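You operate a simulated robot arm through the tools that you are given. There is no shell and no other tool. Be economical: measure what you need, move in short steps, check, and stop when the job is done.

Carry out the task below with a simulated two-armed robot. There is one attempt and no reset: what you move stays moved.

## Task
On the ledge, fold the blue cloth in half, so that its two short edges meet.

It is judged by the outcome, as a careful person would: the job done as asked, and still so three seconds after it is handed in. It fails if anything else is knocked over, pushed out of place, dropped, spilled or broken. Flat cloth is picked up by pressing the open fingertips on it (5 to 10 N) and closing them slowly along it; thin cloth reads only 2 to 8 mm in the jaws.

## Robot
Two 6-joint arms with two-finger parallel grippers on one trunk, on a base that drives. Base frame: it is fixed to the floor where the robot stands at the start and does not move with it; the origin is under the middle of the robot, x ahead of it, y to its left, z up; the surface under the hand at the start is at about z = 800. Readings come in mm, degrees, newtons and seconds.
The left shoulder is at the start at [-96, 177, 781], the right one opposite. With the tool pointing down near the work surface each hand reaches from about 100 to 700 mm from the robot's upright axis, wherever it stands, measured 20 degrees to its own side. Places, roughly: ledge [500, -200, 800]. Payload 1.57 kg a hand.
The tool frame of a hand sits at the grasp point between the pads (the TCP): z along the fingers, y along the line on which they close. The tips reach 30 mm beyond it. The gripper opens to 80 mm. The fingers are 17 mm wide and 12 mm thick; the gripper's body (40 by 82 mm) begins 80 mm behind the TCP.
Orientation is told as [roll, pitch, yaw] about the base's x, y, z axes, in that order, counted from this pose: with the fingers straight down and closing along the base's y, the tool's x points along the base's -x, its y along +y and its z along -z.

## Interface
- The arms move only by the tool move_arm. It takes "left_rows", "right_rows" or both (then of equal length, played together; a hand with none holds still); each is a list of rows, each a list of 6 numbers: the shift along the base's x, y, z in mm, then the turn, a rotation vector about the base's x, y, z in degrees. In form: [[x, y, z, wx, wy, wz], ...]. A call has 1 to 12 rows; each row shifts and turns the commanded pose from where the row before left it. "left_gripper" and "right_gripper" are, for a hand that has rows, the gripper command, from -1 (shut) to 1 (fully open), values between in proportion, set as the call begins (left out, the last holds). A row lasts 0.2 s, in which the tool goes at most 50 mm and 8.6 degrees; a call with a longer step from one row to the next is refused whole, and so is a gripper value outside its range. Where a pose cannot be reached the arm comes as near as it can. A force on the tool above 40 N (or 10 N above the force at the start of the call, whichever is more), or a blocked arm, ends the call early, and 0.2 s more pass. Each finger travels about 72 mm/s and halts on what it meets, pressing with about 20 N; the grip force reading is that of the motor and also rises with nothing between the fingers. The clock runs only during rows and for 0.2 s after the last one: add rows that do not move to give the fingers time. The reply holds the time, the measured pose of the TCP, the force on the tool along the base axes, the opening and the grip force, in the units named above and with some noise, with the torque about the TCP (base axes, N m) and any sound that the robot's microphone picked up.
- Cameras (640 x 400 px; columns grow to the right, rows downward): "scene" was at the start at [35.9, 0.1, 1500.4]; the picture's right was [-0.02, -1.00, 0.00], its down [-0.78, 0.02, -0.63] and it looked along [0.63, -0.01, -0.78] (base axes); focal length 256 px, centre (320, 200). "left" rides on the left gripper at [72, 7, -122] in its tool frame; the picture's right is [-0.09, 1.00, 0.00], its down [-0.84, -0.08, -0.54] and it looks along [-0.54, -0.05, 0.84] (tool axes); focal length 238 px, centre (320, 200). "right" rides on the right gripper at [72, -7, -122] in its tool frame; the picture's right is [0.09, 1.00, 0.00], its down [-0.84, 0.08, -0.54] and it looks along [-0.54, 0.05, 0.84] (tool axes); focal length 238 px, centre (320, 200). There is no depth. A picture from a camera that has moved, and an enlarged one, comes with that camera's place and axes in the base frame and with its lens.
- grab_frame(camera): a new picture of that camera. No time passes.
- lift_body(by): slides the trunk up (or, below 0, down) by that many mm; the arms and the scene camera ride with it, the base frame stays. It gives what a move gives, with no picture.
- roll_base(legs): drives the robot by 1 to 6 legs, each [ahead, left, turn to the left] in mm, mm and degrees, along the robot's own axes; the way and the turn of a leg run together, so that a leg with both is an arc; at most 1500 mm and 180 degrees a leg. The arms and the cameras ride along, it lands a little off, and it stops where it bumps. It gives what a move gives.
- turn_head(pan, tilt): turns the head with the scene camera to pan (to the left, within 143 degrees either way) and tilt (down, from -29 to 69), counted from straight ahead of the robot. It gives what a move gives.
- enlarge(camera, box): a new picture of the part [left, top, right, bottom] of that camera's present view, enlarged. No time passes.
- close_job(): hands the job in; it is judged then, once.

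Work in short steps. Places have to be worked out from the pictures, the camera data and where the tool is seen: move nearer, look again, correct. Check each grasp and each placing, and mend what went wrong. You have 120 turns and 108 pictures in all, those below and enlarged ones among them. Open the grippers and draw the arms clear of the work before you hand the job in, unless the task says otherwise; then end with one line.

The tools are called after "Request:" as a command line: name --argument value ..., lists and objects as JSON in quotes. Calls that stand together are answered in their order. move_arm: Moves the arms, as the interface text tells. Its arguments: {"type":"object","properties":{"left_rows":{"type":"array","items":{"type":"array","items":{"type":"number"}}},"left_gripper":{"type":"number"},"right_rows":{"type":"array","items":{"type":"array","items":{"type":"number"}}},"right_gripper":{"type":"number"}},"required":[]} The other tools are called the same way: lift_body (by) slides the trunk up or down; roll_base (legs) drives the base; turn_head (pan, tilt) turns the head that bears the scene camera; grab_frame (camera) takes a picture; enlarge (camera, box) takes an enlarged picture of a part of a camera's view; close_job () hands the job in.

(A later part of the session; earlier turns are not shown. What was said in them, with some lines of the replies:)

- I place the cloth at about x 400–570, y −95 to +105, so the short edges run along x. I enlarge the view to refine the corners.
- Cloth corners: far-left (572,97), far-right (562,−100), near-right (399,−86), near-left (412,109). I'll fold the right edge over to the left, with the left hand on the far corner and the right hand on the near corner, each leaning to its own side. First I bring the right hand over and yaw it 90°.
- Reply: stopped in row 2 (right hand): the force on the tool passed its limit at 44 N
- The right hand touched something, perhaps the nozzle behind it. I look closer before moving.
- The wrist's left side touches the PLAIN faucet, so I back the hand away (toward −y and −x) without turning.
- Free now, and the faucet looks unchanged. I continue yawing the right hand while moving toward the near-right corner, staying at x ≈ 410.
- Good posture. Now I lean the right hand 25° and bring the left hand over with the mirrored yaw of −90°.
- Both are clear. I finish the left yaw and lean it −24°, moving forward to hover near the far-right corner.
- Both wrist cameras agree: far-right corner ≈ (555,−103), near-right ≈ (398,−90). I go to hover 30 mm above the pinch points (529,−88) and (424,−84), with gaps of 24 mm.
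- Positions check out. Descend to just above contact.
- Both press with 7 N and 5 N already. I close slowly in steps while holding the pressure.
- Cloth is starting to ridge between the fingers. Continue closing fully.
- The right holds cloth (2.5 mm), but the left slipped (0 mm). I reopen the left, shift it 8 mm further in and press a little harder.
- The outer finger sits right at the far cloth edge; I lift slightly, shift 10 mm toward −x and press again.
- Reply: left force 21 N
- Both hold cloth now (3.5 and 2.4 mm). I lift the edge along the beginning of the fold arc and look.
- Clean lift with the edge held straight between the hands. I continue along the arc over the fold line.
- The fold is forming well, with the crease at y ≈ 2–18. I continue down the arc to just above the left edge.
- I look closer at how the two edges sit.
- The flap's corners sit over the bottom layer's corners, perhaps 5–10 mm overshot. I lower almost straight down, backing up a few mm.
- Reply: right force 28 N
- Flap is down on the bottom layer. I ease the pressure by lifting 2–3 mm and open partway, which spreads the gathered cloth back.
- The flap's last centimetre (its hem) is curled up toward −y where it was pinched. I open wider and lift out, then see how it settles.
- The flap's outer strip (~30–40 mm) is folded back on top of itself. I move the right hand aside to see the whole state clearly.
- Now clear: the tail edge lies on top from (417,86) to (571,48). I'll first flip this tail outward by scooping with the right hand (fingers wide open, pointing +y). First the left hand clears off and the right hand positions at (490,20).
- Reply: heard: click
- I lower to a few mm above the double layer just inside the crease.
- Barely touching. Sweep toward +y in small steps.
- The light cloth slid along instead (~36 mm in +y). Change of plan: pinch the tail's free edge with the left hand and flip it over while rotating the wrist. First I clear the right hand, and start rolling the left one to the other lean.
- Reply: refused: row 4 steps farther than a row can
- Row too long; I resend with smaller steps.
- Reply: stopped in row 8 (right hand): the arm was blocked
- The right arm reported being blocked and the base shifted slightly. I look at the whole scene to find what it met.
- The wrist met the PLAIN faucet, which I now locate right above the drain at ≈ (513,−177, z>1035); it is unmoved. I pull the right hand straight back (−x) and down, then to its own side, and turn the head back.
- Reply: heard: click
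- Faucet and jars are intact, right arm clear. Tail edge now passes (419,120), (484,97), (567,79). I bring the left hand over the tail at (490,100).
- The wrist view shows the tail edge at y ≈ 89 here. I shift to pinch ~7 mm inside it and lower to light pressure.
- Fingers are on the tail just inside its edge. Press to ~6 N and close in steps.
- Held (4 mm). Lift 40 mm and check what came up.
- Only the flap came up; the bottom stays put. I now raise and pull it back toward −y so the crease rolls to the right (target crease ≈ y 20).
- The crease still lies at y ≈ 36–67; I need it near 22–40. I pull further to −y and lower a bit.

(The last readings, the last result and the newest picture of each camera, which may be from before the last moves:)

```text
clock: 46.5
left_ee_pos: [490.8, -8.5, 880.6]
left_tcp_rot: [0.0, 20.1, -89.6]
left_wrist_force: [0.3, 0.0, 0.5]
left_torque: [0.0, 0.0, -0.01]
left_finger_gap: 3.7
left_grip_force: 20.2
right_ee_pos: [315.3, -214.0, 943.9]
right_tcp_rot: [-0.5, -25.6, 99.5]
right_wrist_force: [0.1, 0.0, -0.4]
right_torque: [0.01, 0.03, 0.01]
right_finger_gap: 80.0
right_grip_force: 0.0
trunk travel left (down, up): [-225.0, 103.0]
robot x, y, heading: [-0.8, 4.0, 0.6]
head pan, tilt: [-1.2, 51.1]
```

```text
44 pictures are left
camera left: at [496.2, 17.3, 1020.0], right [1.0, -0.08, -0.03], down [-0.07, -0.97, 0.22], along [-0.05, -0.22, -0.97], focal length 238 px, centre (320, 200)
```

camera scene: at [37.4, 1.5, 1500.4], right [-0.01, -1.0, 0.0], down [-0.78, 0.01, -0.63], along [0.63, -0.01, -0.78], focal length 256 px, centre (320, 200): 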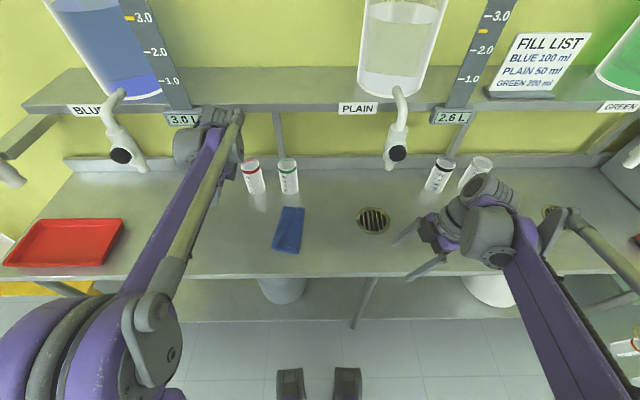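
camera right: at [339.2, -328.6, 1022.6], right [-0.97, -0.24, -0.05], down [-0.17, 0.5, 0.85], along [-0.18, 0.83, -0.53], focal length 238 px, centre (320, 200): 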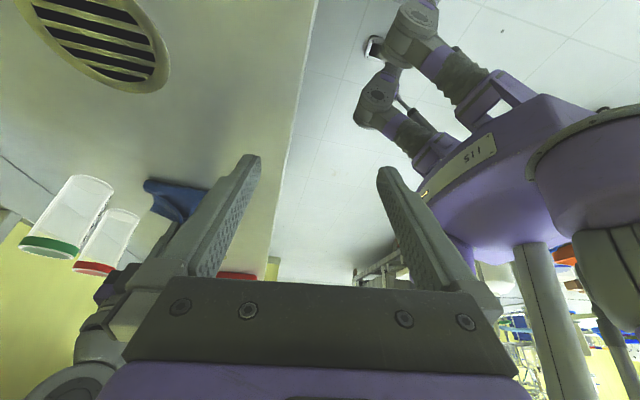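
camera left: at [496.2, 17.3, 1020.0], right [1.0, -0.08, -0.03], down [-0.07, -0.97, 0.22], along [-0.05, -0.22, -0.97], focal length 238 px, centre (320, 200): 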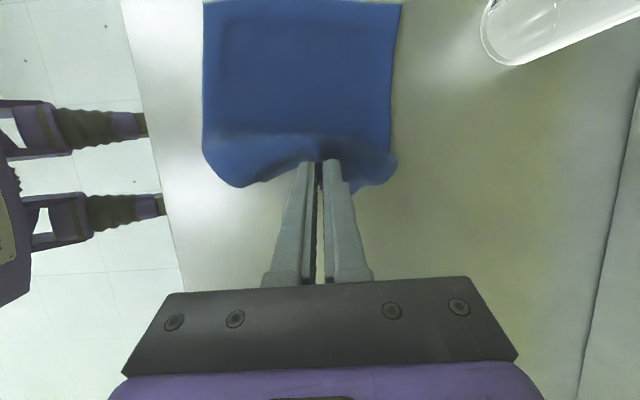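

The cloth has unrolled almost completely. Rather than patch, I'll lay it flat again and redo the fold with a grip right on the very edge (the earlier 15–20 mm tail caused the fold-back). Pull out to −y while lowering.

Request:
move_arm --left_rows '[[0, -12, -2, 0, 0, 0], [0, -12, -4, 0, 0, 0], [0, -12, -8, 0, 0, 0], [0, -12, -10, 0, 0, 0], [0, -10, -10, 0, 0, 0], [0, -8, -6, 0, 0, 0], [0, 0, 0, 0, 0, 0]]'

Request:
grab_frame --camera "left"

Request:
enlarge --camera "right" --box '[60, 100, 300, 260]'

```text
clock: 48.1
left_ee_pos: [487.4, -60.7, 844.8]
left_tcp_rot: [0.3, 19.6, -88.9]
left_wrist_force: [-0.3, 0.5, 0.7]
left_torque: [0.01, 0.03, -0.03]
left_finger_gap: 4.1
left_grip_force: 19.6
right_ee_pos: [310.4, -202.9, 947.8]
right_tcp_rot: [-0.9, -24.9, 99.5]
right_wrist_force: [0.0, 0.3, -0.4]
right_torque: [0.0, -0.01, 0.0]
right_finger_gap: 80.0
right_grip_force: 0.1
trunk travel left (down, up): [-225.0, 103.0]
robot x, y, heading: [0.2, 2.2, 0.5]
head pan, tilt: [-1.2, 51.1]
```

```text
43 pictures are left
camera left: at [493.3, -33.0, 983.0], right [1.0, -0.07, -0.03], down [-0.06, -0.97, 0.23], along [-0.04, -0.23, -0.97], focal length 238 px, centre (320, 200)
```

left: 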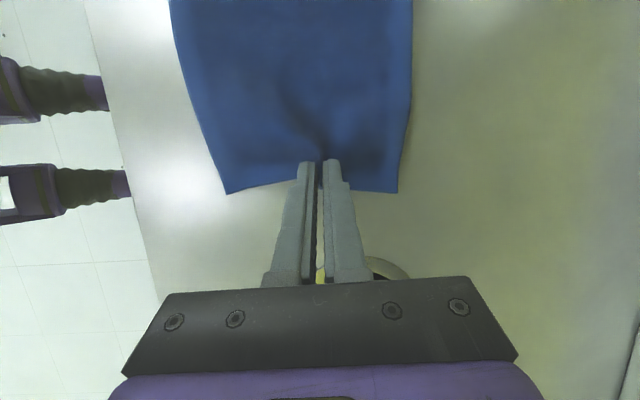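

```text
2.50 times, centred on (180, 180) of right
camera zoom: at [334.7, -317.6, 1027.4], right [-0.97, -0.24, -0.05], down [-0.17, 0.51, 0.84], along [-0.18, 0.83, -0.53], focal length 596 px, centre (670, 250)
```

zoom: 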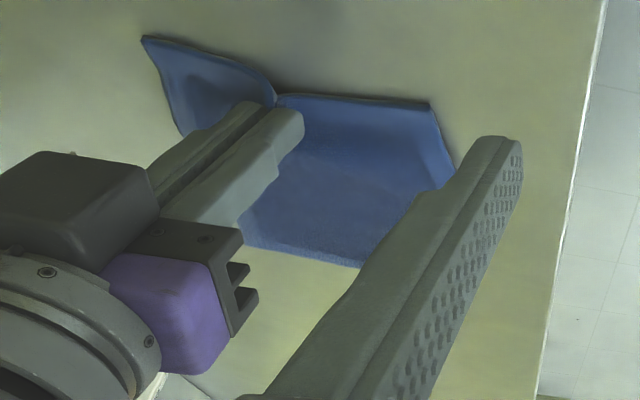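

The cloth is flat again with corners out. The wrist is close to the faucet, so I don't go further; I lower straight, open, and rise back toward +y.

Request:
move_arm --left_rows '[[0, 2, -3, 0, 0, 0], [0, 0, 0, 0, 0, 0]]'

Request:
move_arm --left_rows '[[0, 0, 0, 0, 0, 0], [0, 0, 0, 0, 0, 0], [0, 3, 12, 0, 0, 0], [0, 8, 15, 0, 0, 0], [0, 25, 20, -8, 0, 0], [0, 35, 20, -8, 0, 0], [0, 40, 15, -4, 0, 0], [0, 40, 15, 0, 0, 0], [0, 40, 10, 0, 0, 0], [0, 35, 10, 0, 0, 0]]' --left_gripper -0.4

Request:
grab_frame --camera "scene"

Request:
enlarge --camera "scene" --box '[220, 150, 420, 275]'

```text
clock: 48.7
left_ee_pos: [488.0, -61.0, 840.4]
left_tcp_rot: [0.3, 19.7, -89.0]
left_wrist_force: [-0.1, 0.1, 0.4]
left_torque: [-0.03, 0.04, -0.01]
left_finger_gap: 3.8
left_grip_force: 19.9
right_ee_pos: [310.2, -205.4, 946.8]
right_tcp_rot: [-0.8, -25.0, 99.4]
right_wrist_force: [-0.1, -0.4, -0.3]
right_torque: [0.03, -0.02, -0.02]
right_finger_gap: 80.3
right_grip_force: 0.0
trunk travel left (down, up): [-225.0, 103.0]
robot x, y, heading: [1.8, 0.9, 0.1]
head pan, tilt: [-1.2, 51.1]
```

```text
clock: 50.9
left_ee_pos: [489.2, 155.2, 954.1]
left_tcp_rot: [-0.1, 0.0, -89.5]
left_wrist_force: [-0.5, 0.2, -0.2]
left_torque: [-0.02, -0.02, 0.05]
left_finger_gap: 24.1
left_grip_force: 0.1
right_ee_pos: [312.8, -212.8, 944.5]
right_tcp_rot: [-0.7, -25.5, 99.4]
right_wrist_force: [-0.5, -0.1, 0.4]
right_torque: [-0.04, 0.03, 0.04]
right_finger_gap: 79.8
right_grip_force: 0.1
trunk travel left (down, up): [-225.0, 103.0]
robot x, y, heading: [0.4, 2.4, 0.6]
head pan, tilt: [-1.2, 51.1]
```

```text
41 pictures are left
camera scene: at [37.2, 2.3, 1500.4], right [-0.01, -1.0, 0.0], down [-0.78, 0.01, -0.63], along [0.63, -0.01, -0.78], focal length 256 px, centre (320, 200)
```

scene: 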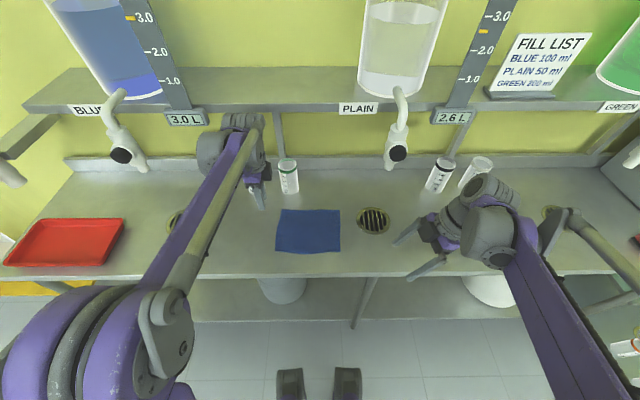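

```text
3.20 times, centred on (320, 212) of scene
camera zoom: at [37.2, 2.3, 1500.4], right [-0.01, -1.0, 0.0], down [-0.78, 0.01, -0.63], along [0.63, -0.01, -0.78], focal length 820 px, centre (320, 160)
```

zoom: 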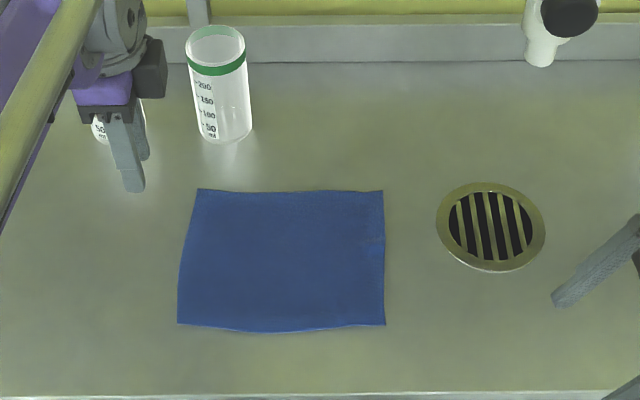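

The cloth is flat again: far-right ≈ (556,−76), near-right ≈ (400,−70), far-left ≈ (562,124), near-left ≈ (404,127). This time I'll close along y directly on the edge (one finger just off it). I yaw both hands back to 0; the right will then lean toward the robot, keeping the wrists apart.

Request:
move_arm --left_rows '[[0, 0, 0, 0, 0, 8.2], [0, 0, 0, 0, 0, 8.2], [0, 0, 0, 0, 0, 8.2], [0, 0, 0, 0, 0, 8.2], [0, 0, 0, 0, 0, 8.2], [0, 0, 0, 0, 0, 8.2], [0, 0, 0, 0, 0, 8.2], [0, 0, 0, 0, 0, 8.2], [0, 0, 0, 0, 0, 8.2], [0, 0, 0, 0, 0, 8.2], [0, 0, 0, 0, 0, 7.5], [0, 0, 0, 0, 0, 0]]' --right_rows '[[0, 0, 0, 0, 0, -8.3], [0, 0, 0, 0, 0, -8.3], [0, 0, 0, 0, 0, -8.3], [0, 0, 0, 0, 0, -8.3], [0, 0, 0, 0, 0, -8.3], [0, 0, 0, 0, 0, -8.3], [5, 5, 0, 0, 0, -8.3], [5, 5, 0, 0, 0, -8.3], [5, 5, 0, 0, 0, -8.3], [5, 5, 0, 0, 0, -8.3], [5, 5, 0, 0, 0, -8.3], [5, 5, 0, 0, 0, -8.1]]' --right_gripper -0.4

Request:
grab_frame --camera "scene"

```text
clock: 53.5
left_ee_pos: [489.9, 153.3, 955.3]
left_tcp_rot: [-0.2, 0.1, 0.1]
left_wrist_force: [-0.7, 1.2, 0.6]
left_torque: [-0.01, -0.02, 0.02]
left_finger_gap: 23.8
left_grip_force: 0.1
right_ee_pos: [344.1, -183.7, 946.3]
right_tcp_rot: [-0.7, -25.6, -0.1]
right_wrist_force: [-0.2, -0.3, 0.0]
right_torque: [-0.01, 0.01, 0.01]
right_finger_gap: 24.2
right_grip_force: 0.1
trunk travel left (down, up): [-225.0, 103.0]
robot x, y, heading: [1.2, 3.4, 0.7]
head pan, tilt: [-1.2, 51.1]
```

```text
39 pictures are left
camera scene: at [37.7, 1.6, 1500.4], right [-0.01, -1.0, 0.0], down [-0.78, 0.01, -0.63], along [0.63, -0.01, -0.78], focal length 256 px, centre (320, 200)
```

scene: 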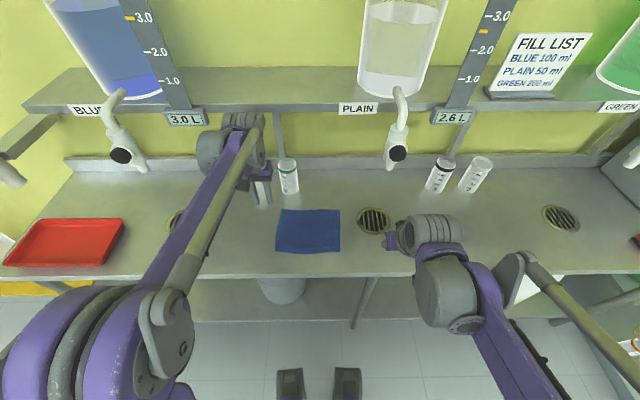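

Both postures look good. I hover over the edge points: left TCP (540,−73), right TCP (410,−69), z 870.

Request:
move_arm --left_rows '[[8, -38, 0, 0, 0, 0], [8, -38, -5, 0, 0, 0], [8, -38, -10, 0, 0, 0], [9, -38, -15, 0, 0, 0], [9, -38, -25, 0, 0, 0], [8, -36, -30, 0, 0, 0], [0, 0, 0, 0, 0, 0]]' --right_rows '[[11, 19, -5, 0, 0, 0], [11, 19, -10, 0, 0, 0], [11, 19, -15, 0, 0, 0], [11, 19, -15, 0, 0, 0], [11, 19, -15, 0, 0, 0], [11, 19, -16, 0, 0, 0], [0, 0, 0, 0, 0, 0]]' --left_gripper -0.5 --right_gripper -0.5

Request:
grab_frame --camera "left"

Request:
grab_frame --camera "right"

Request:
grab_frame --camera "scene"

```text
clock: 55.1
left_ee_pos: [539.1, -70.9, 867.3]
left_tcp_rot: [-0.3, 0.1, 0.1]
left_wrist_force: [-0.8, 0.5, -0.4]
left_torque: [0.02, -0.03, -0.01]
left_finger_gap: 20.0
left_grip_force: 0.1
right_ee_pos: [408.6, -67.9, 868.2]
right_tcp_rot: [-0.5, -25.6, 0.1]
right_wrist_force: [-0.3, 0.7, 0.6]
right_torque: [0.03, -0.03, -0.01]
right_finger_gap: 19.9
right_grip_force: 0.0
trunk travel left (down, up): [-225.0, 103.0]
robot x, y, heading: [1.8, 0.6, 0.4]
head pan, tilt: [-1.2, 51.1]
```

```text
38 pictures are left
camera left: at [468.6, -64.5, 989.7], right [0.09, 1.0, 0.0], down [0.84, -0.08, 0.54], along [0.54, -0.05, -0.84], focal length 238 px, centre (320, 200)
```

left: 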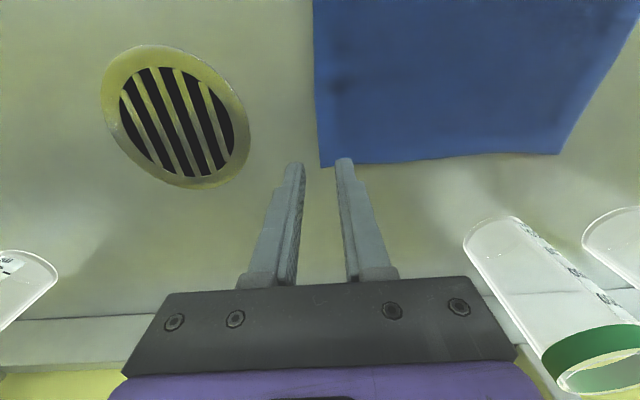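

```text
37 pictures are left
camera right: at [292.0, -73.3, 946.3], right [-0.08, 1.0, -0.05], down [0.52, 0.08, 0.85], along [0.85, 0.04, -0.53], focal length 238 px, centre (320, 200)
```

right: 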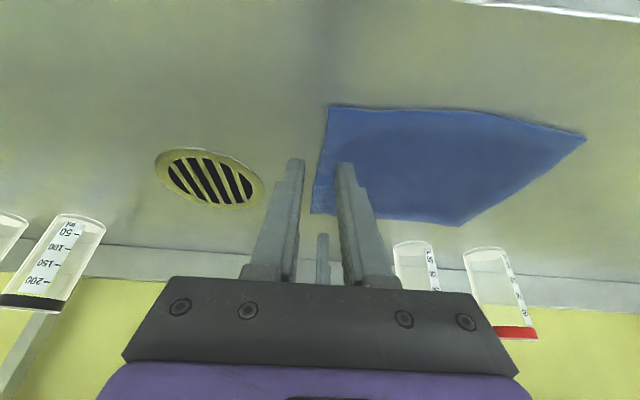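

```text
36 pictures are left
camera scene: at [36.5, 1.9, 1500.4], right [-0.01, -1.0, 0.0], down [-0.78, 0.01, -0.63], along [0.63, -0.01, -0.78], focal length 256 px, centre (320, 200)
```

scene: 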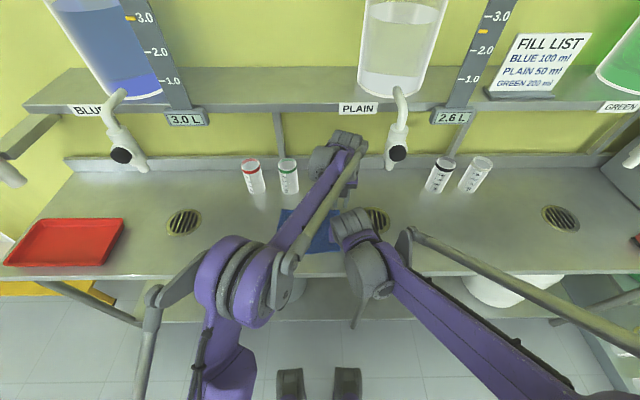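

Wrist views confirm the edge at y ≈ −72 (x 540) and −66 (x 418), between the fingers of each hand. Descend.

Request:
move_arm --left_rows '[[0, 0, -10, 0, 0, 0], [0, 0, -10, 0, 0, 0], [0, 0, -9, 0, 0, 0], [0, 0, -4, 0, 0, 0], [0, 0, 0, 0, 0, 0]]' --right_rows '[[0, 2, -10, 0, 0, 0], [0, 0, -10, 0, 0, 0], [0, 0, -9, 0, 0, 0], [0, 0, -4, 0, 0, 0], [0, 0, 0, 0, 0, 0]]'

```text
clock: 56.3
left_ee_pos: [540.0, -71.4, 837.5]
left_tcp_rot: [-0.2, 0.0, 0.0]
left_wrist_force: [-0.2, 0.0, -0.5]
left_torque: [0.01, 0.02, 0.0]
left_finger_gap: 19.9
left_grip_force: 0.0
right_ee_pos: [410.0, -66.6, 835.1]
right_tcp_rot: [-0.7, -25.6, 0.0]
right_wrist_force: [0.2, 0.4, 1.4]
right_torque: [-0.01, 0.01, -0.01]
right_finger_gap: 20.2
right_grip_force: 0.1
trunk travel left (down, up): [-225.0, 103.0]
robot x, y, heading: [2.8, -0.5, 0.2]
head pan, tilt: [-1.2, 51.1]
```

Request:
move_arm --left_rows '[[0, 0, -2.5, 0, 0, 0], [0, 0, -1.5, 0, 0, 0], [0, 0, 0, 0, 0, 0]]' --right_rows '[[0, 0, -1.5, 0, 0, 0], [0, 0, -0.8, 0, 0, 0], [0, 0, 0, 0, 0, 0]]'

```text
clock: 57.1
left_ee_pos: [539.4, -73.3, 834.2]
left_tcp_rot: [-0.2, 0.1, -0.1]
left_wrist_force: [-0.5, 1.3, 2.4]
left_torque: [0.04, 0.0, 0.0]
left_finger_gap: 20.6
left_grip_force: 0.4
right_ee_pos: [410.1, -67.3, 834.0]
right_tcp_rot: [-0.6, -25.6, 0.0]
right_wrist_force: [-1.2, 0.7, 2.1]
right_torque: [0.02, -0.01, -0.01]
right_finger_gap: 19.9
right_grip_force: 0.0
trunk travel left (down, up): [-225.0, 103.0]
robot x, y, heading: [1.1, -1.2, 0.6]
head pan, tilt: [-1.2, 51.1]
```

Light contact; a bit more pressure (target ~7 N), then close in steps.

Request:
move_arm --left_rows '[[0, 0, -1.5, 0, 0, 0], [0, 0, 0, 0, 0, 0]]' --right_rows '[[0, 0, -1.5, 0, 0, 0], [0, 0, 0, 0, 0, 0]]'

Request:
move_arm --left_rows '[[0, 0, 0, 0, 0, 0], [0, 0, 0, 0, 0, 0]]' --right_rows '[[0, 0, 0, 0, 0, 0], [0, 0, 0, 0, 0, 0]]' --left_gripper -0.68 --right_gripper -0.68

Request:
enlarge --camera "left" --box '[220, 60, 460, 210]'

Request:
enlarge --camera "right" --box '[220, 80, 460, 230]'

```text
clock: 57.7
left_ee_pos: [539.4, -71.6, 833.2]
left_tcp_rot: [-0.2, 0.1, -0.1]
left_wrist_force: [2.1, -0.7, 9.3]
left_torque: [0.15, -0.06, -0.04]
left_finger_gap: 19.7
left_grip_force: 0.0
right_ee_pos: [410.1, -66.6, 832.0]
right_tcp_rot: [-0.6, -25.7, 0.0]
right_wrist_force: [0.8, 0.1, 10.0]
right_torque: [0.16, -0.06, -0.02]
right_finger_gap: 20.2
right_grip_force: 0.3
trunk travel left (down, up): [-225.0, 103.0]
robot x, y, heading: [1.2, 0.9, 0.3]
head pan, tilt: [-1.2, 51.1]
```

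```text
clock: 58.3
left_ee_pos: [538.8, -71.5, 833.4]
left_tcp_rot: [-0.1, 0.0, 0.0]
left_wrist_force: [0.6, 2.5, 9.8]
left_torque: [0.19, -0.02, -0.04]
left_finger_gap: 14.3
left_grip_force: 1.2
right_ee_pos: [410.2, -67.7, 832.8]
right_tcp_rot: [-0.5, -25.7, 0.0]
right_wrist_force: [1.4, 2.1, 10.8]
right_torque: [0.15, -0.1, 0.0]
right_finger_gap: 14.3
right_grip_force: 0.9
trunk travel left (down, up): [-225.0, 103.0]
robot x, y, heading: [1.1, 3.7, 0.7]
head pan, tilt: [-1.2, 51.1]
```

```text
2.67 times, centred on (340, 135) of left
camera zoom: at [467.2, -64.8, 954.3], right [0.09, 1.0, 0.0], down [0.84, -0.08, 0.54], along [0.54, -0.05, -0.84], focal length 636 px, centre (267, 373)
```

zoom: 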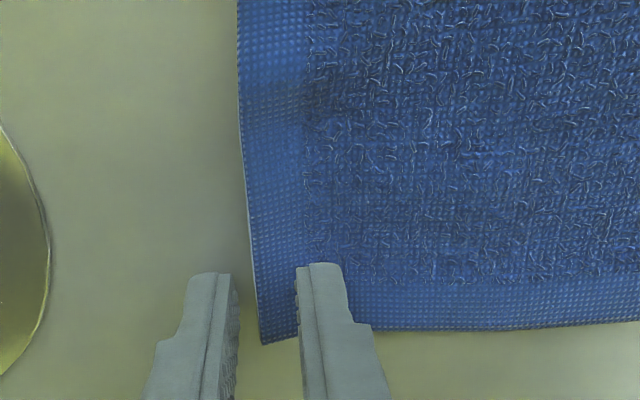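

```text
2.67 times, centred on (340, 155) of right
camera zoom: at [292.9, -71.9, 911.2], right [-0.08, 1.0, -0.05], down [0.52, 0.08, 0.85], along [0.85, 0.04, -0.52], focal length 636 px, centre (267, 320)
```

zoom: 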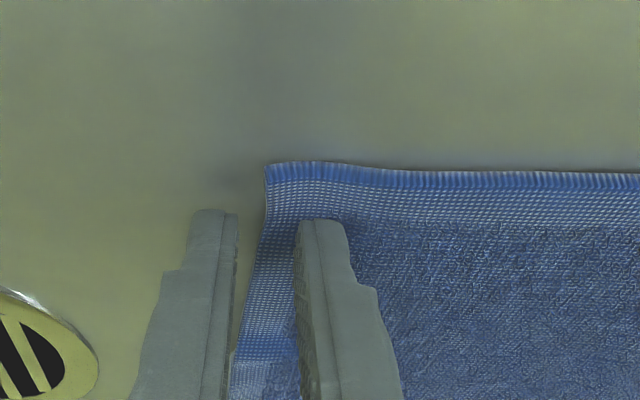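

The edge is between the fingers on both sides. Continue closing.

Request:
move_arm --left_rows '[[0, 0, 0, 0, 0, 0], [0, 0, 0, 0, 0, 0]]' --right_rows '[[0, 0, 0, 0, 0, 0], [0, 0, 0, 0, 0, 0]]' --left_gripper -0.82 --right_gripper -0.82

Request:
move_arm --left_rows '[[0, 0, 0, 0, 0, 0], [0, 0, 0, 0, 0, 0], [0, 0, 0, 0, 0, 0]]' --right_rows '[[0, 0, 0, 0, 0, 0], [0, 0, 0, 0, 0, 0], [0, 0, 0, 0, 0, 0]]' --left_gripper -1 --right_gripper -1

Request:
enlarge --camera "left" --box '[220, 60, 460, 210]'

Request:
enlarge --camera "right" --box '[220, 80, 460, 230]'

```text
clock: 58.9
left_ee_pos: [538.3, -73.1, 834.2]
left_tcp_rot: [-0.2, 0.0, 0.0]
left_wrist_force: [-0.5, -0.3, 10.8]
left_torque: [0.13, 0.05, -0.01]
left_finger_gap: 8.0
left_grip_force: 0.6
right_ee_pos: [409.9, -66.8, 833.2]
right_tcp_rot: [-0.7, -25.5, 0.0]
right_wrist_force: [0.7, -0.2, 10.5]
right_torque: [0.08, -0.07, -0.03]
right_finger_gap: 7.3
right_grip_force: 0.6
trunk travel left (down, up): [-225.0, 103.0]
robot x, y, heading: [2.3, -1.4, 0.3]
head pan, tilt: [-1.2, 51.1]
```

```text
clock: 59.7
left_ee_pos: [538.4, -71.3, 833.7]
left_tcp_rot: [-0.1, 0.0, 0.0]
left_wrist_force: [1.9, -0.3, 13.1]
left_torque: [0.1, -0.01, 0.01]
left_finger_gap: 4.9
left_grip_force: 20.7
right_ee_pos: [409.6, -66.6, 832.0]
right_tcp_rot: [-0.6, -25.6, 0.0]
right_wrist_force: [0.0, -0.3, 9.3]
right_torque: [0.07, -0.07, 0.0]
right_finger_gap: 2.2
right_grip_force: 20.0
trunk travel left (down, up): [-225.0, 103.0]
robot x, y, heading: [2.1, -1.2, 0.6]
head pan, tilt: [-1.2, 51.1]
```

```text
2.67 times, centred on (340, 135) of left
camera zoom: at [466.9, -65.3, 954.4], right [0.09, 1.0, 0.0], down [0.84, -0.08, 0.54], along [0.54, -0.05, -0.84], focal length 636 px, centre (267, 373)
```

zoom: 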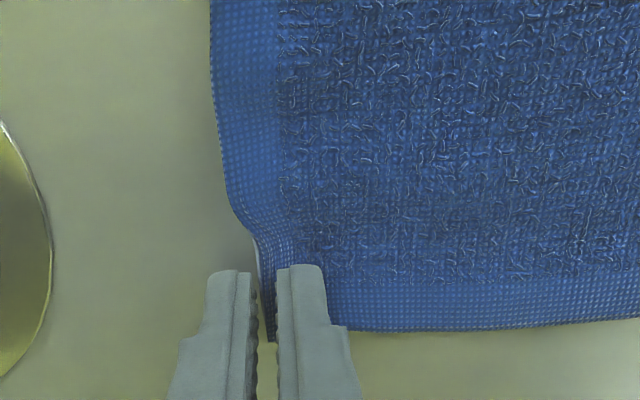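

```text
2.67 times, centred on (340, 155) of right
camera zoom: at [292.6, -72.2, 911.2], right [-0.08, 1.0, -0.05], down [0.52, 0.08, 0.85], along [0.85, 0.04, -0.52], focal length 636 px, centre (267, 320)
```

zoom: 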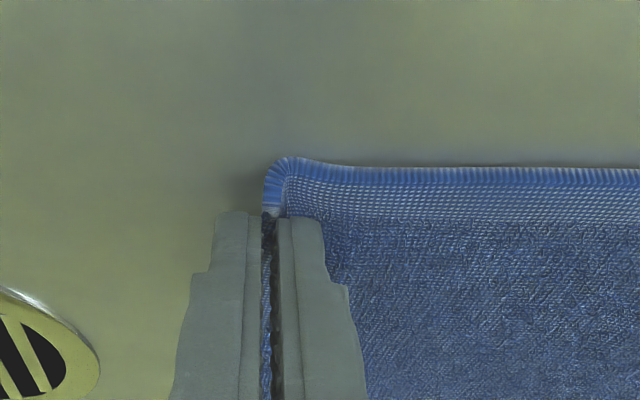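

Excellent: the edge itself stands upright in both grippers (4.9 and 2.2 mm). I lift and carry it along a slow arc, first half.

Request:
move_arm --left_rows '[[0, 3, 9, 0, 0, 0], [0, 5, 9, 0, 0, 0], [0, 9, 10, 0, 0, 0], [0, 9, 10, 0, 0, 0], [0, 10, 10, 0, 0, 0], [0, 10, 10, 0, 0, 0], [1, 12, 7, 0, 0, 0], [1, 12, 7, 0, 0, 0], [1, 14, 2, 0, 0, 0], [0, 14, 2, 0, 0, 0], [0, 0, 0, 0, 0, 0]]' --right_rows '[[0, 3, 9, 0, 0, 0], [0, 5, 9, 0, 0, 0], [0, 9, 10, 0, 0, 0], [0, 9, 10, 0, 0, 0], [0, 10, 10, 0, 0, 0], [0, 10, 10, 0, 0, 0], [1, 12, 7, 0, 0, 0], [1, 12, 7, 0, 0, 0], [1, 14, 2, 0, 0, 0], [0, 14, 2, 0, 0, 0], [0, 0, 0, 0, 0, 0]]'

Request:
grab_frame --camera "left"

Request:
grab_frame --camera "right"

Request:
grab_frame --camera "scene"

```text
clock: 62.1
left_ee_pos: [542.2, 24.8, 908.5]
left_tcp_rot: [-0.1, 0.1, -0.1]
left_wrist_force: [0.1, -0.8, 0.3]
left_torque: [-0.02, 0.04, -0.03]
left_finger_gap: 2.6
left_grip_force: 19.8
right_ee_pos: [413.8, 31.1, 908.1]
right_tcp_rot: [-0.7, -25.6, -0.1]
right_wrist_force: [-0.2, -0.1, -0.4]
right_torque: [-0.02, -0.04, -0.02]
right_finger_gap: 2.3
right_grip_force: 20.3
trunk travel left (down, up): [-225.0, 103.0]
robot x, y, heading: [3.8, 0.9, 0.4]
head pan, tilt: [-1.2, 51.1]
```

```text
31 pictures are left
camera left: at [471.3, 31.9, 1030.0], right [0.09, 1.0, 0.0], down [0.84, -0.08, 0.54], along [0.54, -0.05, -0.84], focal length 238 px, centre (320, 200)
```

left: 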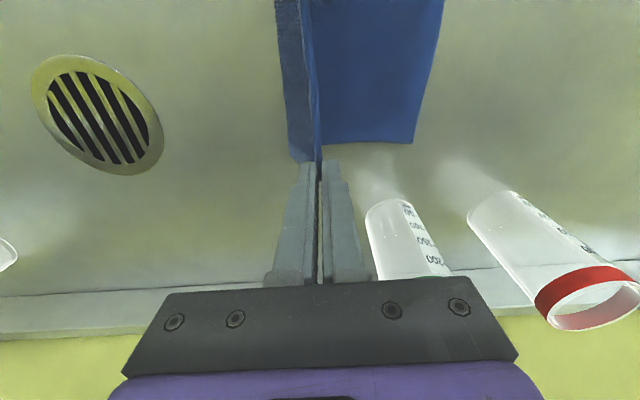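

```text
30 pictures are left
camera right: at [296.6, 25.7, 987.4], right [-0.08, 1.0, -0.05], down [0.52, 0.08, 0.85], along [0.85, 0.04, -0.53], focal length 238 px, centre (320, 200)
```

right: 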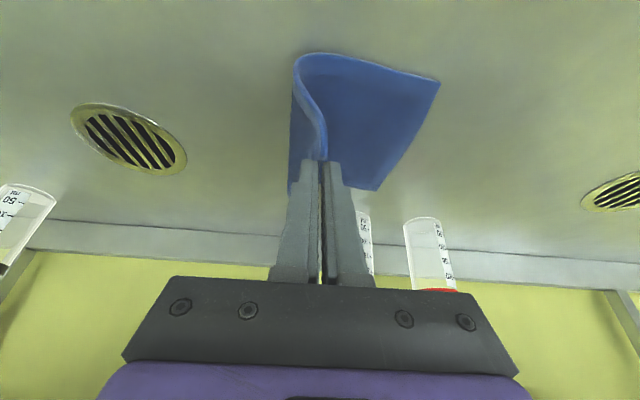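

```text
29 pictures are left
camera scene: at [37.4, 1.2, 1500.4], right [-0.01, -1.0, 0.0], down [-0.78, 0.01, -0.63], along [0.63, -0.01, -0.78], focal length 256 px, centre (320, 200)
```

scene: 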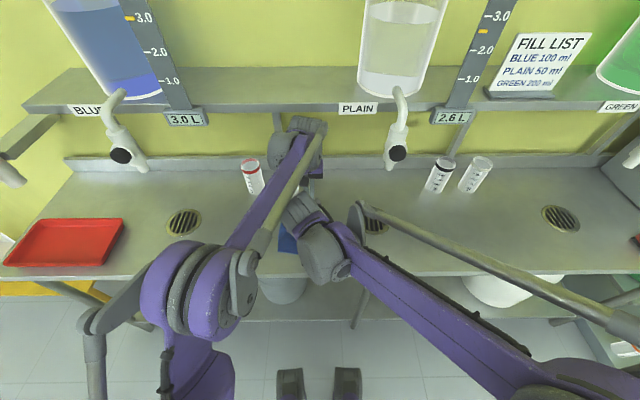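

The fold is a clean loop, and the bottom's left edge lies at y ≈ 117 (far) and 122 (near). I go down the second half, leaning the hands slightly apart for clearance.

Request:
move_arm --left_rows '[[0, 16, -2, -2, 0, 0], [0, 15, -2, -2, 0, 0], [1, 13, -5, -2, 0, 0], [0, 12, -7, -2, 0, 0], [1, 10, -9, -2, 0, 0], [0, 9, -9, -2, 0, 0], [0, 7, -9, -2, 0, 0], [0, 6, -9, -2, 0, 0], [0, 4, -6, -2, 0, 0], [0, 0, 0, 0, 0, 0]]' --right_rows '[[0, 13, -2, 1, 0, 0], [0, 13, -2, 1, 0, 0], [0, 12, -5, 1, 0, 0], [0, 10, -7, 1, 0, 0], [0, 9, -9, 1, 0, 0], [0, 7, -9, 1, 0, 0], [0, 6, -9, 1, 0, 0], [0, 4, -9, 1, 0, 0], [0, 3, -6, 1, 0, 0], [0, 0, 0, 0, 0, 0]]'

Request:
enlarge --camera "left" --box '[160, 0, 480, 200]'

Request:
enlarge --camera "right" --box '[180, 20, 500, 220]'

```text
clock: 64.3
left_ee_pos: [545.4, 116.1, 849.4]
left_tcp_rot: [-18.2, 0.2, -0.1]
left_wrist_force: [0.6, 0.5, -0.6]
left_torque: [0.04, 0.02, -0.03]
left_finger_gap: 2.5
left_grip_force: 20.3
right_ee_pos: [413.1, 106.9, 850.1]
right_tcp_rot: [9.3, -25.1, -4.3]
right_wrist_force: [0.5, 0.2, -0.8]
right_torque: [-0.03, -0.01, -0.01]
right_finger_gap: 2.2
right_grip_force: 20.2
trunk travel left (down, up): [-225.0, 103.0]
robot x, y, heading: [-0.2, 5.3, 0.7]
head pan, tilt: [-1.2, 51.1]
```

```text
2.00 times, centred on (320, 100) of left
camera zoom: at [473.5, 161.0, 963.4], right [0.09, 0.95, -0.31], down [0.84, 0.1, 0.54], along [0.54, -0.31, -0.78], focal length 477 px, centre (320, 400)
```

zoom: 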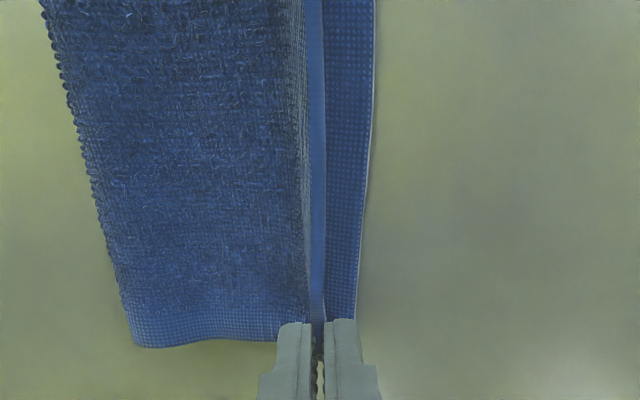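

```text
2.00 times, centred on (340, 120) of right
camera zoom: at [296.4, 89.6, 927.1], right [-0.08, 0.99, 0.11], down [0.52, -0.05, 0.85], along [0.85, 0.12, -0.51], focal length 477 px, centre (280, 360)
```

zoom: 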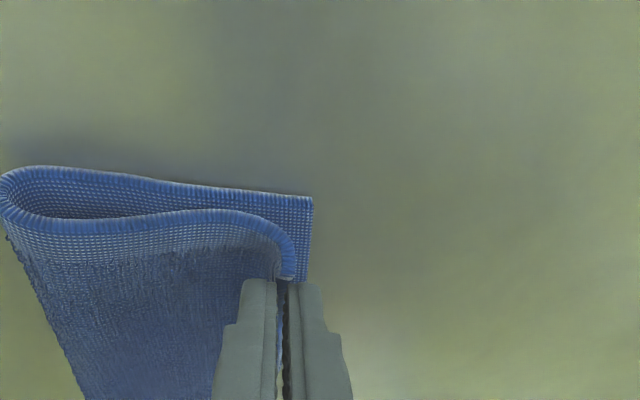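

Excellent: the upright edge sits ~10 mm inside the bottom edge, with the standing hem about to fall outward onto it. I lower 10 mm and check contact.

Request:
move_arm --left_rows '[[0, 1, -4, 0, 0, 0], [0, 1, -4, 0, 0, 0], [0, 0, -3, 0, 0, 0], [0, 0, 0, 0, 0, 0]]' --right_rows '[[0, 1, -4, 0, 0, 0], [0, 1, -4, 0, 0, 0], [0, 0, -3, 0, 0, 0], [0, 0, 0, 0, 0, 0]]'

Request:
enlarge --camera "left" --box '[160, 0, 480, 200]'

Request:
enlarge --camera "right" --box '[180, 20, 500, 220]'

```text
clock: 65.3
left_ee_pos: [545.6, 118.8, 839.7]
left_tcp_rot: [-18.2, 0.1, 0.0]
left_wrist_force: [0.3, -0.8, -0.1]
left_torque: [0.01, 0.03, 0.0]
left_finger_gap: 2.6
left_grip_force: 20.1
right_ee_pos: [413.6, 110.7, 839.6]
right_tcp_rot: [9.3, -25.1, -4.3]
right_wrist_force: [-0.1, -0.3, 0.8]
right_torque: [-0.02, -0.03, 0.02]
right_finger_gap: 2.2
right_grip_force: 20.0
trunk travel left (down, up): [-225.0, 103.0]
robot x, y, heading: [1.9, -0.3, 0.4]
head pan, tilt: [-1.2, 51.1]
```

```text
2.00 times, centred on (320, 100) of left
camera zoom: at [473.6, 163.6, 952.8], right [0.09, 0.95, -0.31], down [0.84, 0.09, 0.54], along [0.54, -0.31, -0.78], focal length 477 px, centre (320, 400)
```

zoom: 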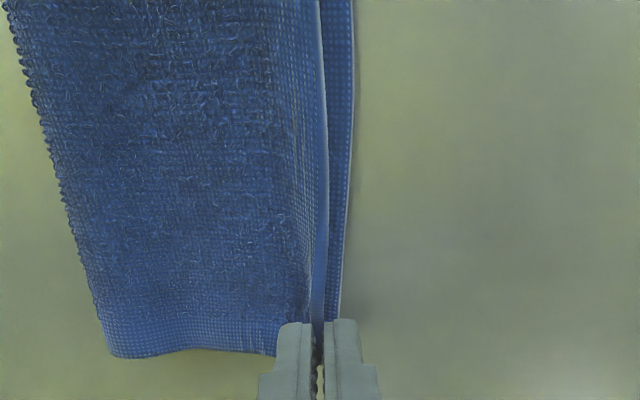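

```text
2.00 times, centred on (340, 120) of right
camera zoom: at [296.5, 92.4, 916.3], right [-0.08, 0.99, 0.11], down [0.52, -0.05, 0.85], along [0.85, 0.12, -0.51], focal length 477 px, centre (280, 360)
```

zoom: 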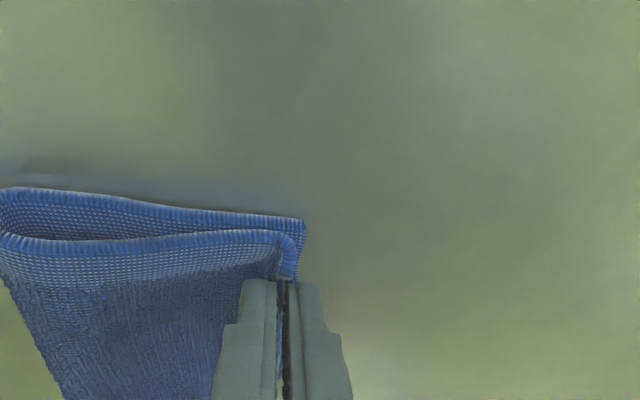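

Nearly touching; edges are aligned within a few mm. Lower the last bit with −2 mm in y, then open slowly and rise.

Request:
move_arm --left_rows '[[0, -2, -2, 0, 0, 0], [0, -1, -1.5, 0, 0, 0], [0, 0, 0, 0, 0, 0]]' --right_rows '[[0, -1, -2, 0, 0, 0], [0, -1, -1.5, 0, 0, 0], [0, 0, 0, 0, 0, 0]]'

Request:
move_arm --left_rows '[[0, 0, 0, 0, 0, 0], [0, 0, 0, 0, 0, 0], [0, 0, 0, 0, 0, 0]]' --right_rows '[[0, 0, 0, 0, 0, 0], [0, 0, 0, 0, 0, 0], [0, 0, 0, 0, 0, 0]]' --left_gripper -0.6 --right_gripper -0.6

Request:
enlarge --camera "left" --box '[160, 0, 480, 200]'

Request:
enlarge --camera "right" --box '[180, 20, 500, 220]'

```text
clock: 66.1
left_ee_pos: [544.9, 116.3, 836.2]
left_tcp_rot: [-18.1, 0.1, 0.0]
left_wrist_force: [0.2, 0.3, 1.5]
left_torque: [0.02, 0.02, -0.03]
left_finger_gap: 2.3
left_grip_force: 20.3
right_ee_pos: [412.4, 108.2, 836.9]
right_tcp_rot: [9.4, -25.3, -4.3]
right_wrist_force: [0.1, 1.0, 5.6]
right_torque: [-0.02, -0.05, -0.01]
right_finger_gap: 2.3
right_grip_force: 19.6
trunk travel left (down, up): [-225.0, 103.0]
robot x, y, heading: [3.4, 1.1, 0.4]
head pan, tilt: [-1.2, 51.1]
```

```text
clock: 66.9
left_ee_pos: [545.6, 116.2, 838.6]
left_tcp_rot: [-18.2, 0.2, 0.0]
left_wrist_force: [0.9, 0.0, 0.2]
left_torque: [-0.02, 0.02, 0.02]
left_finger_gap: 15.8
left_grip_force: 0.0
right_ee_pos: [412.1, 108.1, 837.6]
right_tcp_rot: [9.4, -25.3, -4.3]
right_wrist_force: [0.7, 2.4, 11.9]
right_torque: [-0.03, -0.12, 0.0]
right_finger_gap: 12.4
right_grip_force: 0.0
trunk travel left (down, up): [-225.0, 103.0]
robot x, y, heading: [1.0, -0.4, 0.5]
head pan, tilt: [-1.2, 51.1]
```

```text
2.00 times, centred on (320, 100) of left
camera zoom: at [473.4, 160.4, 950.0], right [0.09, 0.95, -0.31], down [0.84, 0.09, 0.54], along [0.54, -0.31, -0.78], focal length 477 px, centre (320, 400)
```

zoom: 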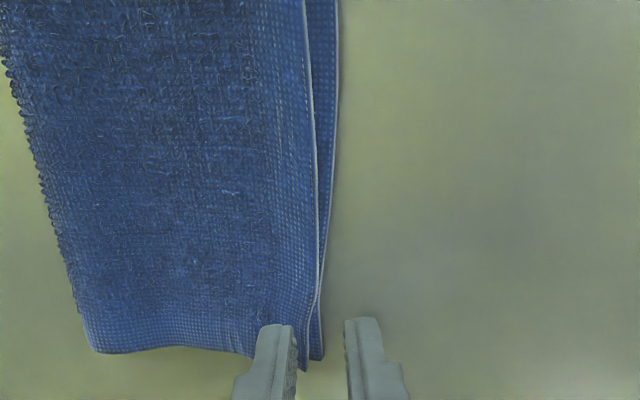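

```text
2.00 times, centred on (340, 120) of right
camera zoom: at [295.9, 90.0, 913.0], right [-0.08, 0.99, 0.11], down [0.52, -0.05, 0.85], along [0.85, 0.12, -0.51], focal length 477 px, centre (280, 360)
```

zoom: 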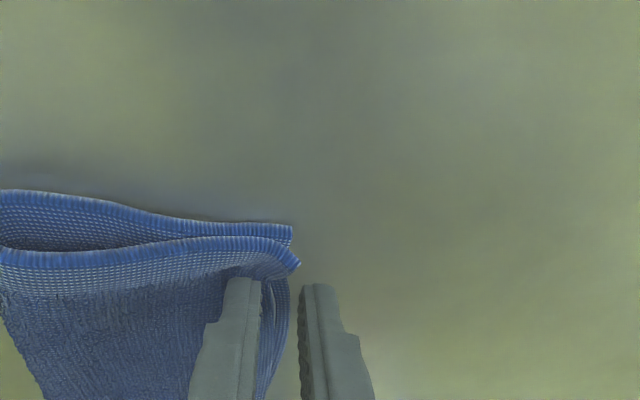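

Edges meet very well. Lift both hands straight up gently, then back away.

Request:
move_arm --left_rows '[[0, 0, 5, 0, 0, 0], [0, 0, 8, 0, 0, 0], [0, 0, 15, 0, 0, 0], [0, 5, 25, 0, 0, 0], [0, 15, 35, 0, 0, 0], [-10, 30, 20, 0, 0, 0], [-15, 30, 0, 0, 0, 0], [-15, 30, 0, 0, 0, 0]]' --right_rows '[[0, 0, 5, 0, 0, 0], [0, 0, 8, 0, 0, 0], [0, 0, 15, 0, 0, 0], [-5, 0, 25, 0, 0, 0], [-15, -5, 30, 0, 0, 0], [-20, -25, 15, 0, 0, 0], [-20, -35, 0, 0, 0, 0], [-10, -40, 0, 0, 0, 0]]'

Request:
move_arm --left_rows '[[-10, 30, 0, 0, 0, 0], [0, 30, 0, 0, 0, 0], [0, 30, 0, 0, 0, 0], [0, 0, 0, 0, 0, 0]]' --right_rows '[[0, -40, 0, 0, 0, 0], [0, -40, 0, 0, 0, 0], [0, -40, 0, 0, 0, 0], [0, -40, 0, 0, 0, 0]]'

Request:
grab_frame --camera "scene"

Request:
enlarge --camera "scene" --box '[230, 180, 350, 265]'

```text
clock: 68.7
left_ee_pos: [504.1, 226.3, 944.2]
left_tcp_rot: [-18.1, 0.2, -0.1]
left_wrist_force: [-0.3, -0.2, -0.7]
left_torque: [0.03, -0.02, -0.03]
left_finger_gap: 16.4
left_grip_force: 0.1
right_ee_pos: [341.4, 4.4, 933.1]
right_tcp_rot: [9.6, -25.2, -4.3]
right_wrist_force: [0.2, -0.1, 0.0]
right_torque: [0.06, 0.01, -0.02]
right_finger_gap: 16.0
right_grip_force: 0.0
trunk travel left (down, up): [-225.0, 103.0]
robot x, y, heading: [1.5, 2.9, 0.5]
head pan, tilt: [-1.2, 51.1]
```

```text
clock: 69.7
left_ee_pos: [494.5, 317.2, 945.2]
left_tcp_rot: [-18.2, 0.1, 0.0]
left_wrist_force: [0.0, 0.6, -0.2]
left_torque: [-0.03, 0.0, -0.01]
left_finger_gap: 16.1
left_grip_force: 0.0
right_ee_pos: [342.0, -157.9, 934.4]
right_tcp_rot: [9.4, -25.2, -4.2]
right_wrist_force: [0.0, 0.5, -0.5]
right_torque: [-0.07, -0.01, -0.02]
right_finger_gap: 15.9
right_grip_force: 0.0
trunk travel left (down, up): [-225.0, 103.0]
robot x, y, heading: [1.0, -0.2, 0.5]
head pan, tilt: [-1.2, 51.1]
```

```text
22 pictures are left
camera scene: at [37.6, 1.2, 1500.4], right [-0.01, -1.0, 0.0], down [-0.78, 0.01, -0.63], along [0.63, -0.01, -0.78], focal length 256 px, centre (320, 200)
```

scene: 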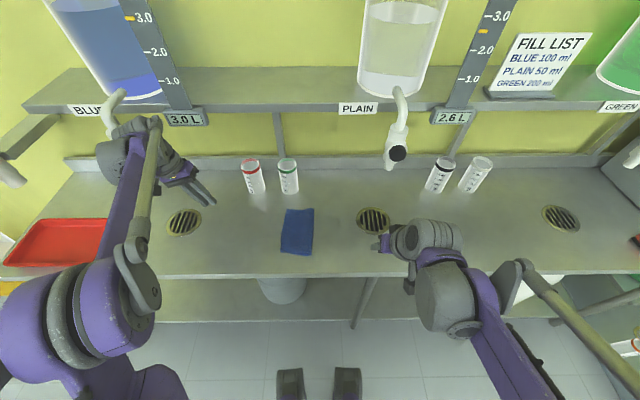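

```text
4.71 times, centred on (290, 222) of scene
camera zoom: at [37.6, 1.2, 1500.4], right [-0.01, -1.0, 0.0], down [-0.78, 0.01, -0.63], along [0.63, -0.01, -0.78], focal length 1206 px, centre (461, 94)
```

zoom: 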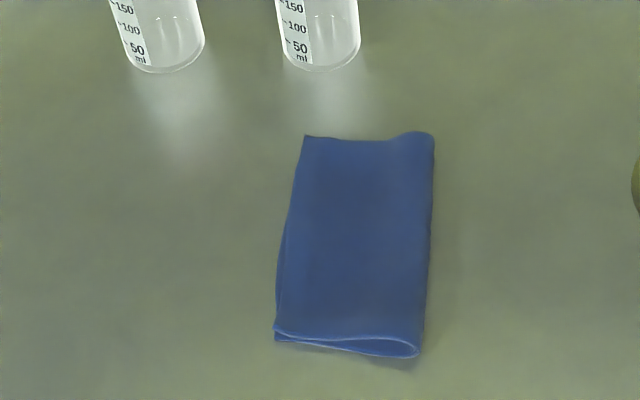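

The cloth is folded cleanly with the short edges meeting. I draw the left hand back away from the BLUE faucet, open the grippers and take a final look.

Request:
move_arm --left_rows '[[-20, -10, 0, 0, 0, 0], [-25, -5, 0, 0, 0, 0], [-25, 0, 0, 0, 0, 0], [-20, 0, 0, 0, 0, 0], [0, 0, 0, 0, 0, 0]]' --right_rows '[[0, -20, 0, 0, 0, 0], [0, -20, 0, 0, 0, 0], [0, 0, 0, 0, 0, 0], [0, 0, 0, 0, 0, 0], [0, 0, 0, 0, 0, 0]]' --left_gripper 0.9 --right_gripper 0.9

Request:
grab_frame --camera "scene"

Request:
grab_frame --camera "left"

```text
clock: 70.9
left_ee_pos: [403.9, 301.7, 942.9]
left_tcp_rot: [-18.2, 0.1, -0.1]
left_wrist_force: [0.3, 0.0, -0.4]
left_torque: [-0.01, 0.0, 0.02]
left_finger_gap: 76.1
left_grip_force: 0.0
right_ee_pos: [343.3, -195.9, 934.9]
right_tcp_rot: [9.4, -25.2, -4.4]
right_wrist_force: [-0.1, 0.3, 0.4]
right_torque: [0.0, 0.0, 0.03]
right_finger_gap: 76.0
right_grip_force: 0.1
trunk travel left (down, up): [-225.0, 103.0]
robot x, y, heading: [5.4, 0.2, 0.7]
head pan, tilt: [-1.2, 51.1]
```

```text
20 pictures are left
camera scene: at [37.8, 1.7, 1500.4], right [-0.01, -1.0, 0.0], down [-0.78, 0.01, -0.63], along [0.63, -0.01, -0.78], focal length 256 px, centre (320, 200)
```

scene: 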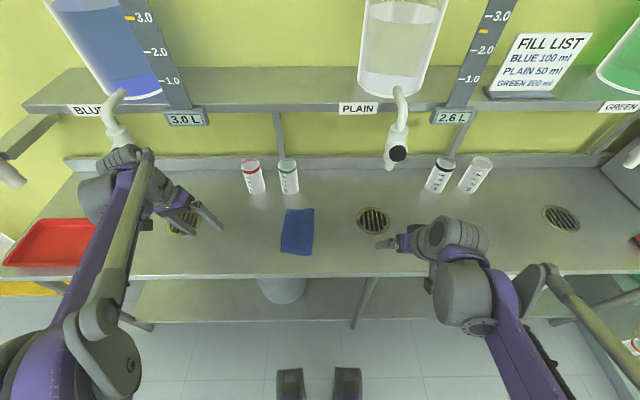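

```text
19 pictures are left
camera left: at [332.9, 345.5, 1056.8], right [0.09, 0.95, -0.31], down [0.84, 0.1, 0.54], along [0.54, -0.31, -0.78], focal length 238 px, centre (320, 200)
```

left: 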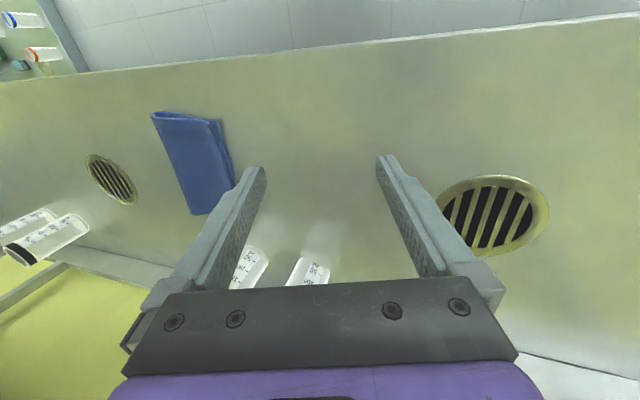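

The fold is stable, both hands are clear, and all jars and faucets are in place. I hand in the job.

Request:
close_job

```text
The job is handed in.
```

The blue cloth is folded in half on the ledge with its two short edges meeting. It now sits about 20 to 30 mm to the left of where it started. The right wrist bumped the PLAIN faucet twice, and the left wrist may have brushed it once. The faucet, the tank levels and the jars look unchanged in the pictures.
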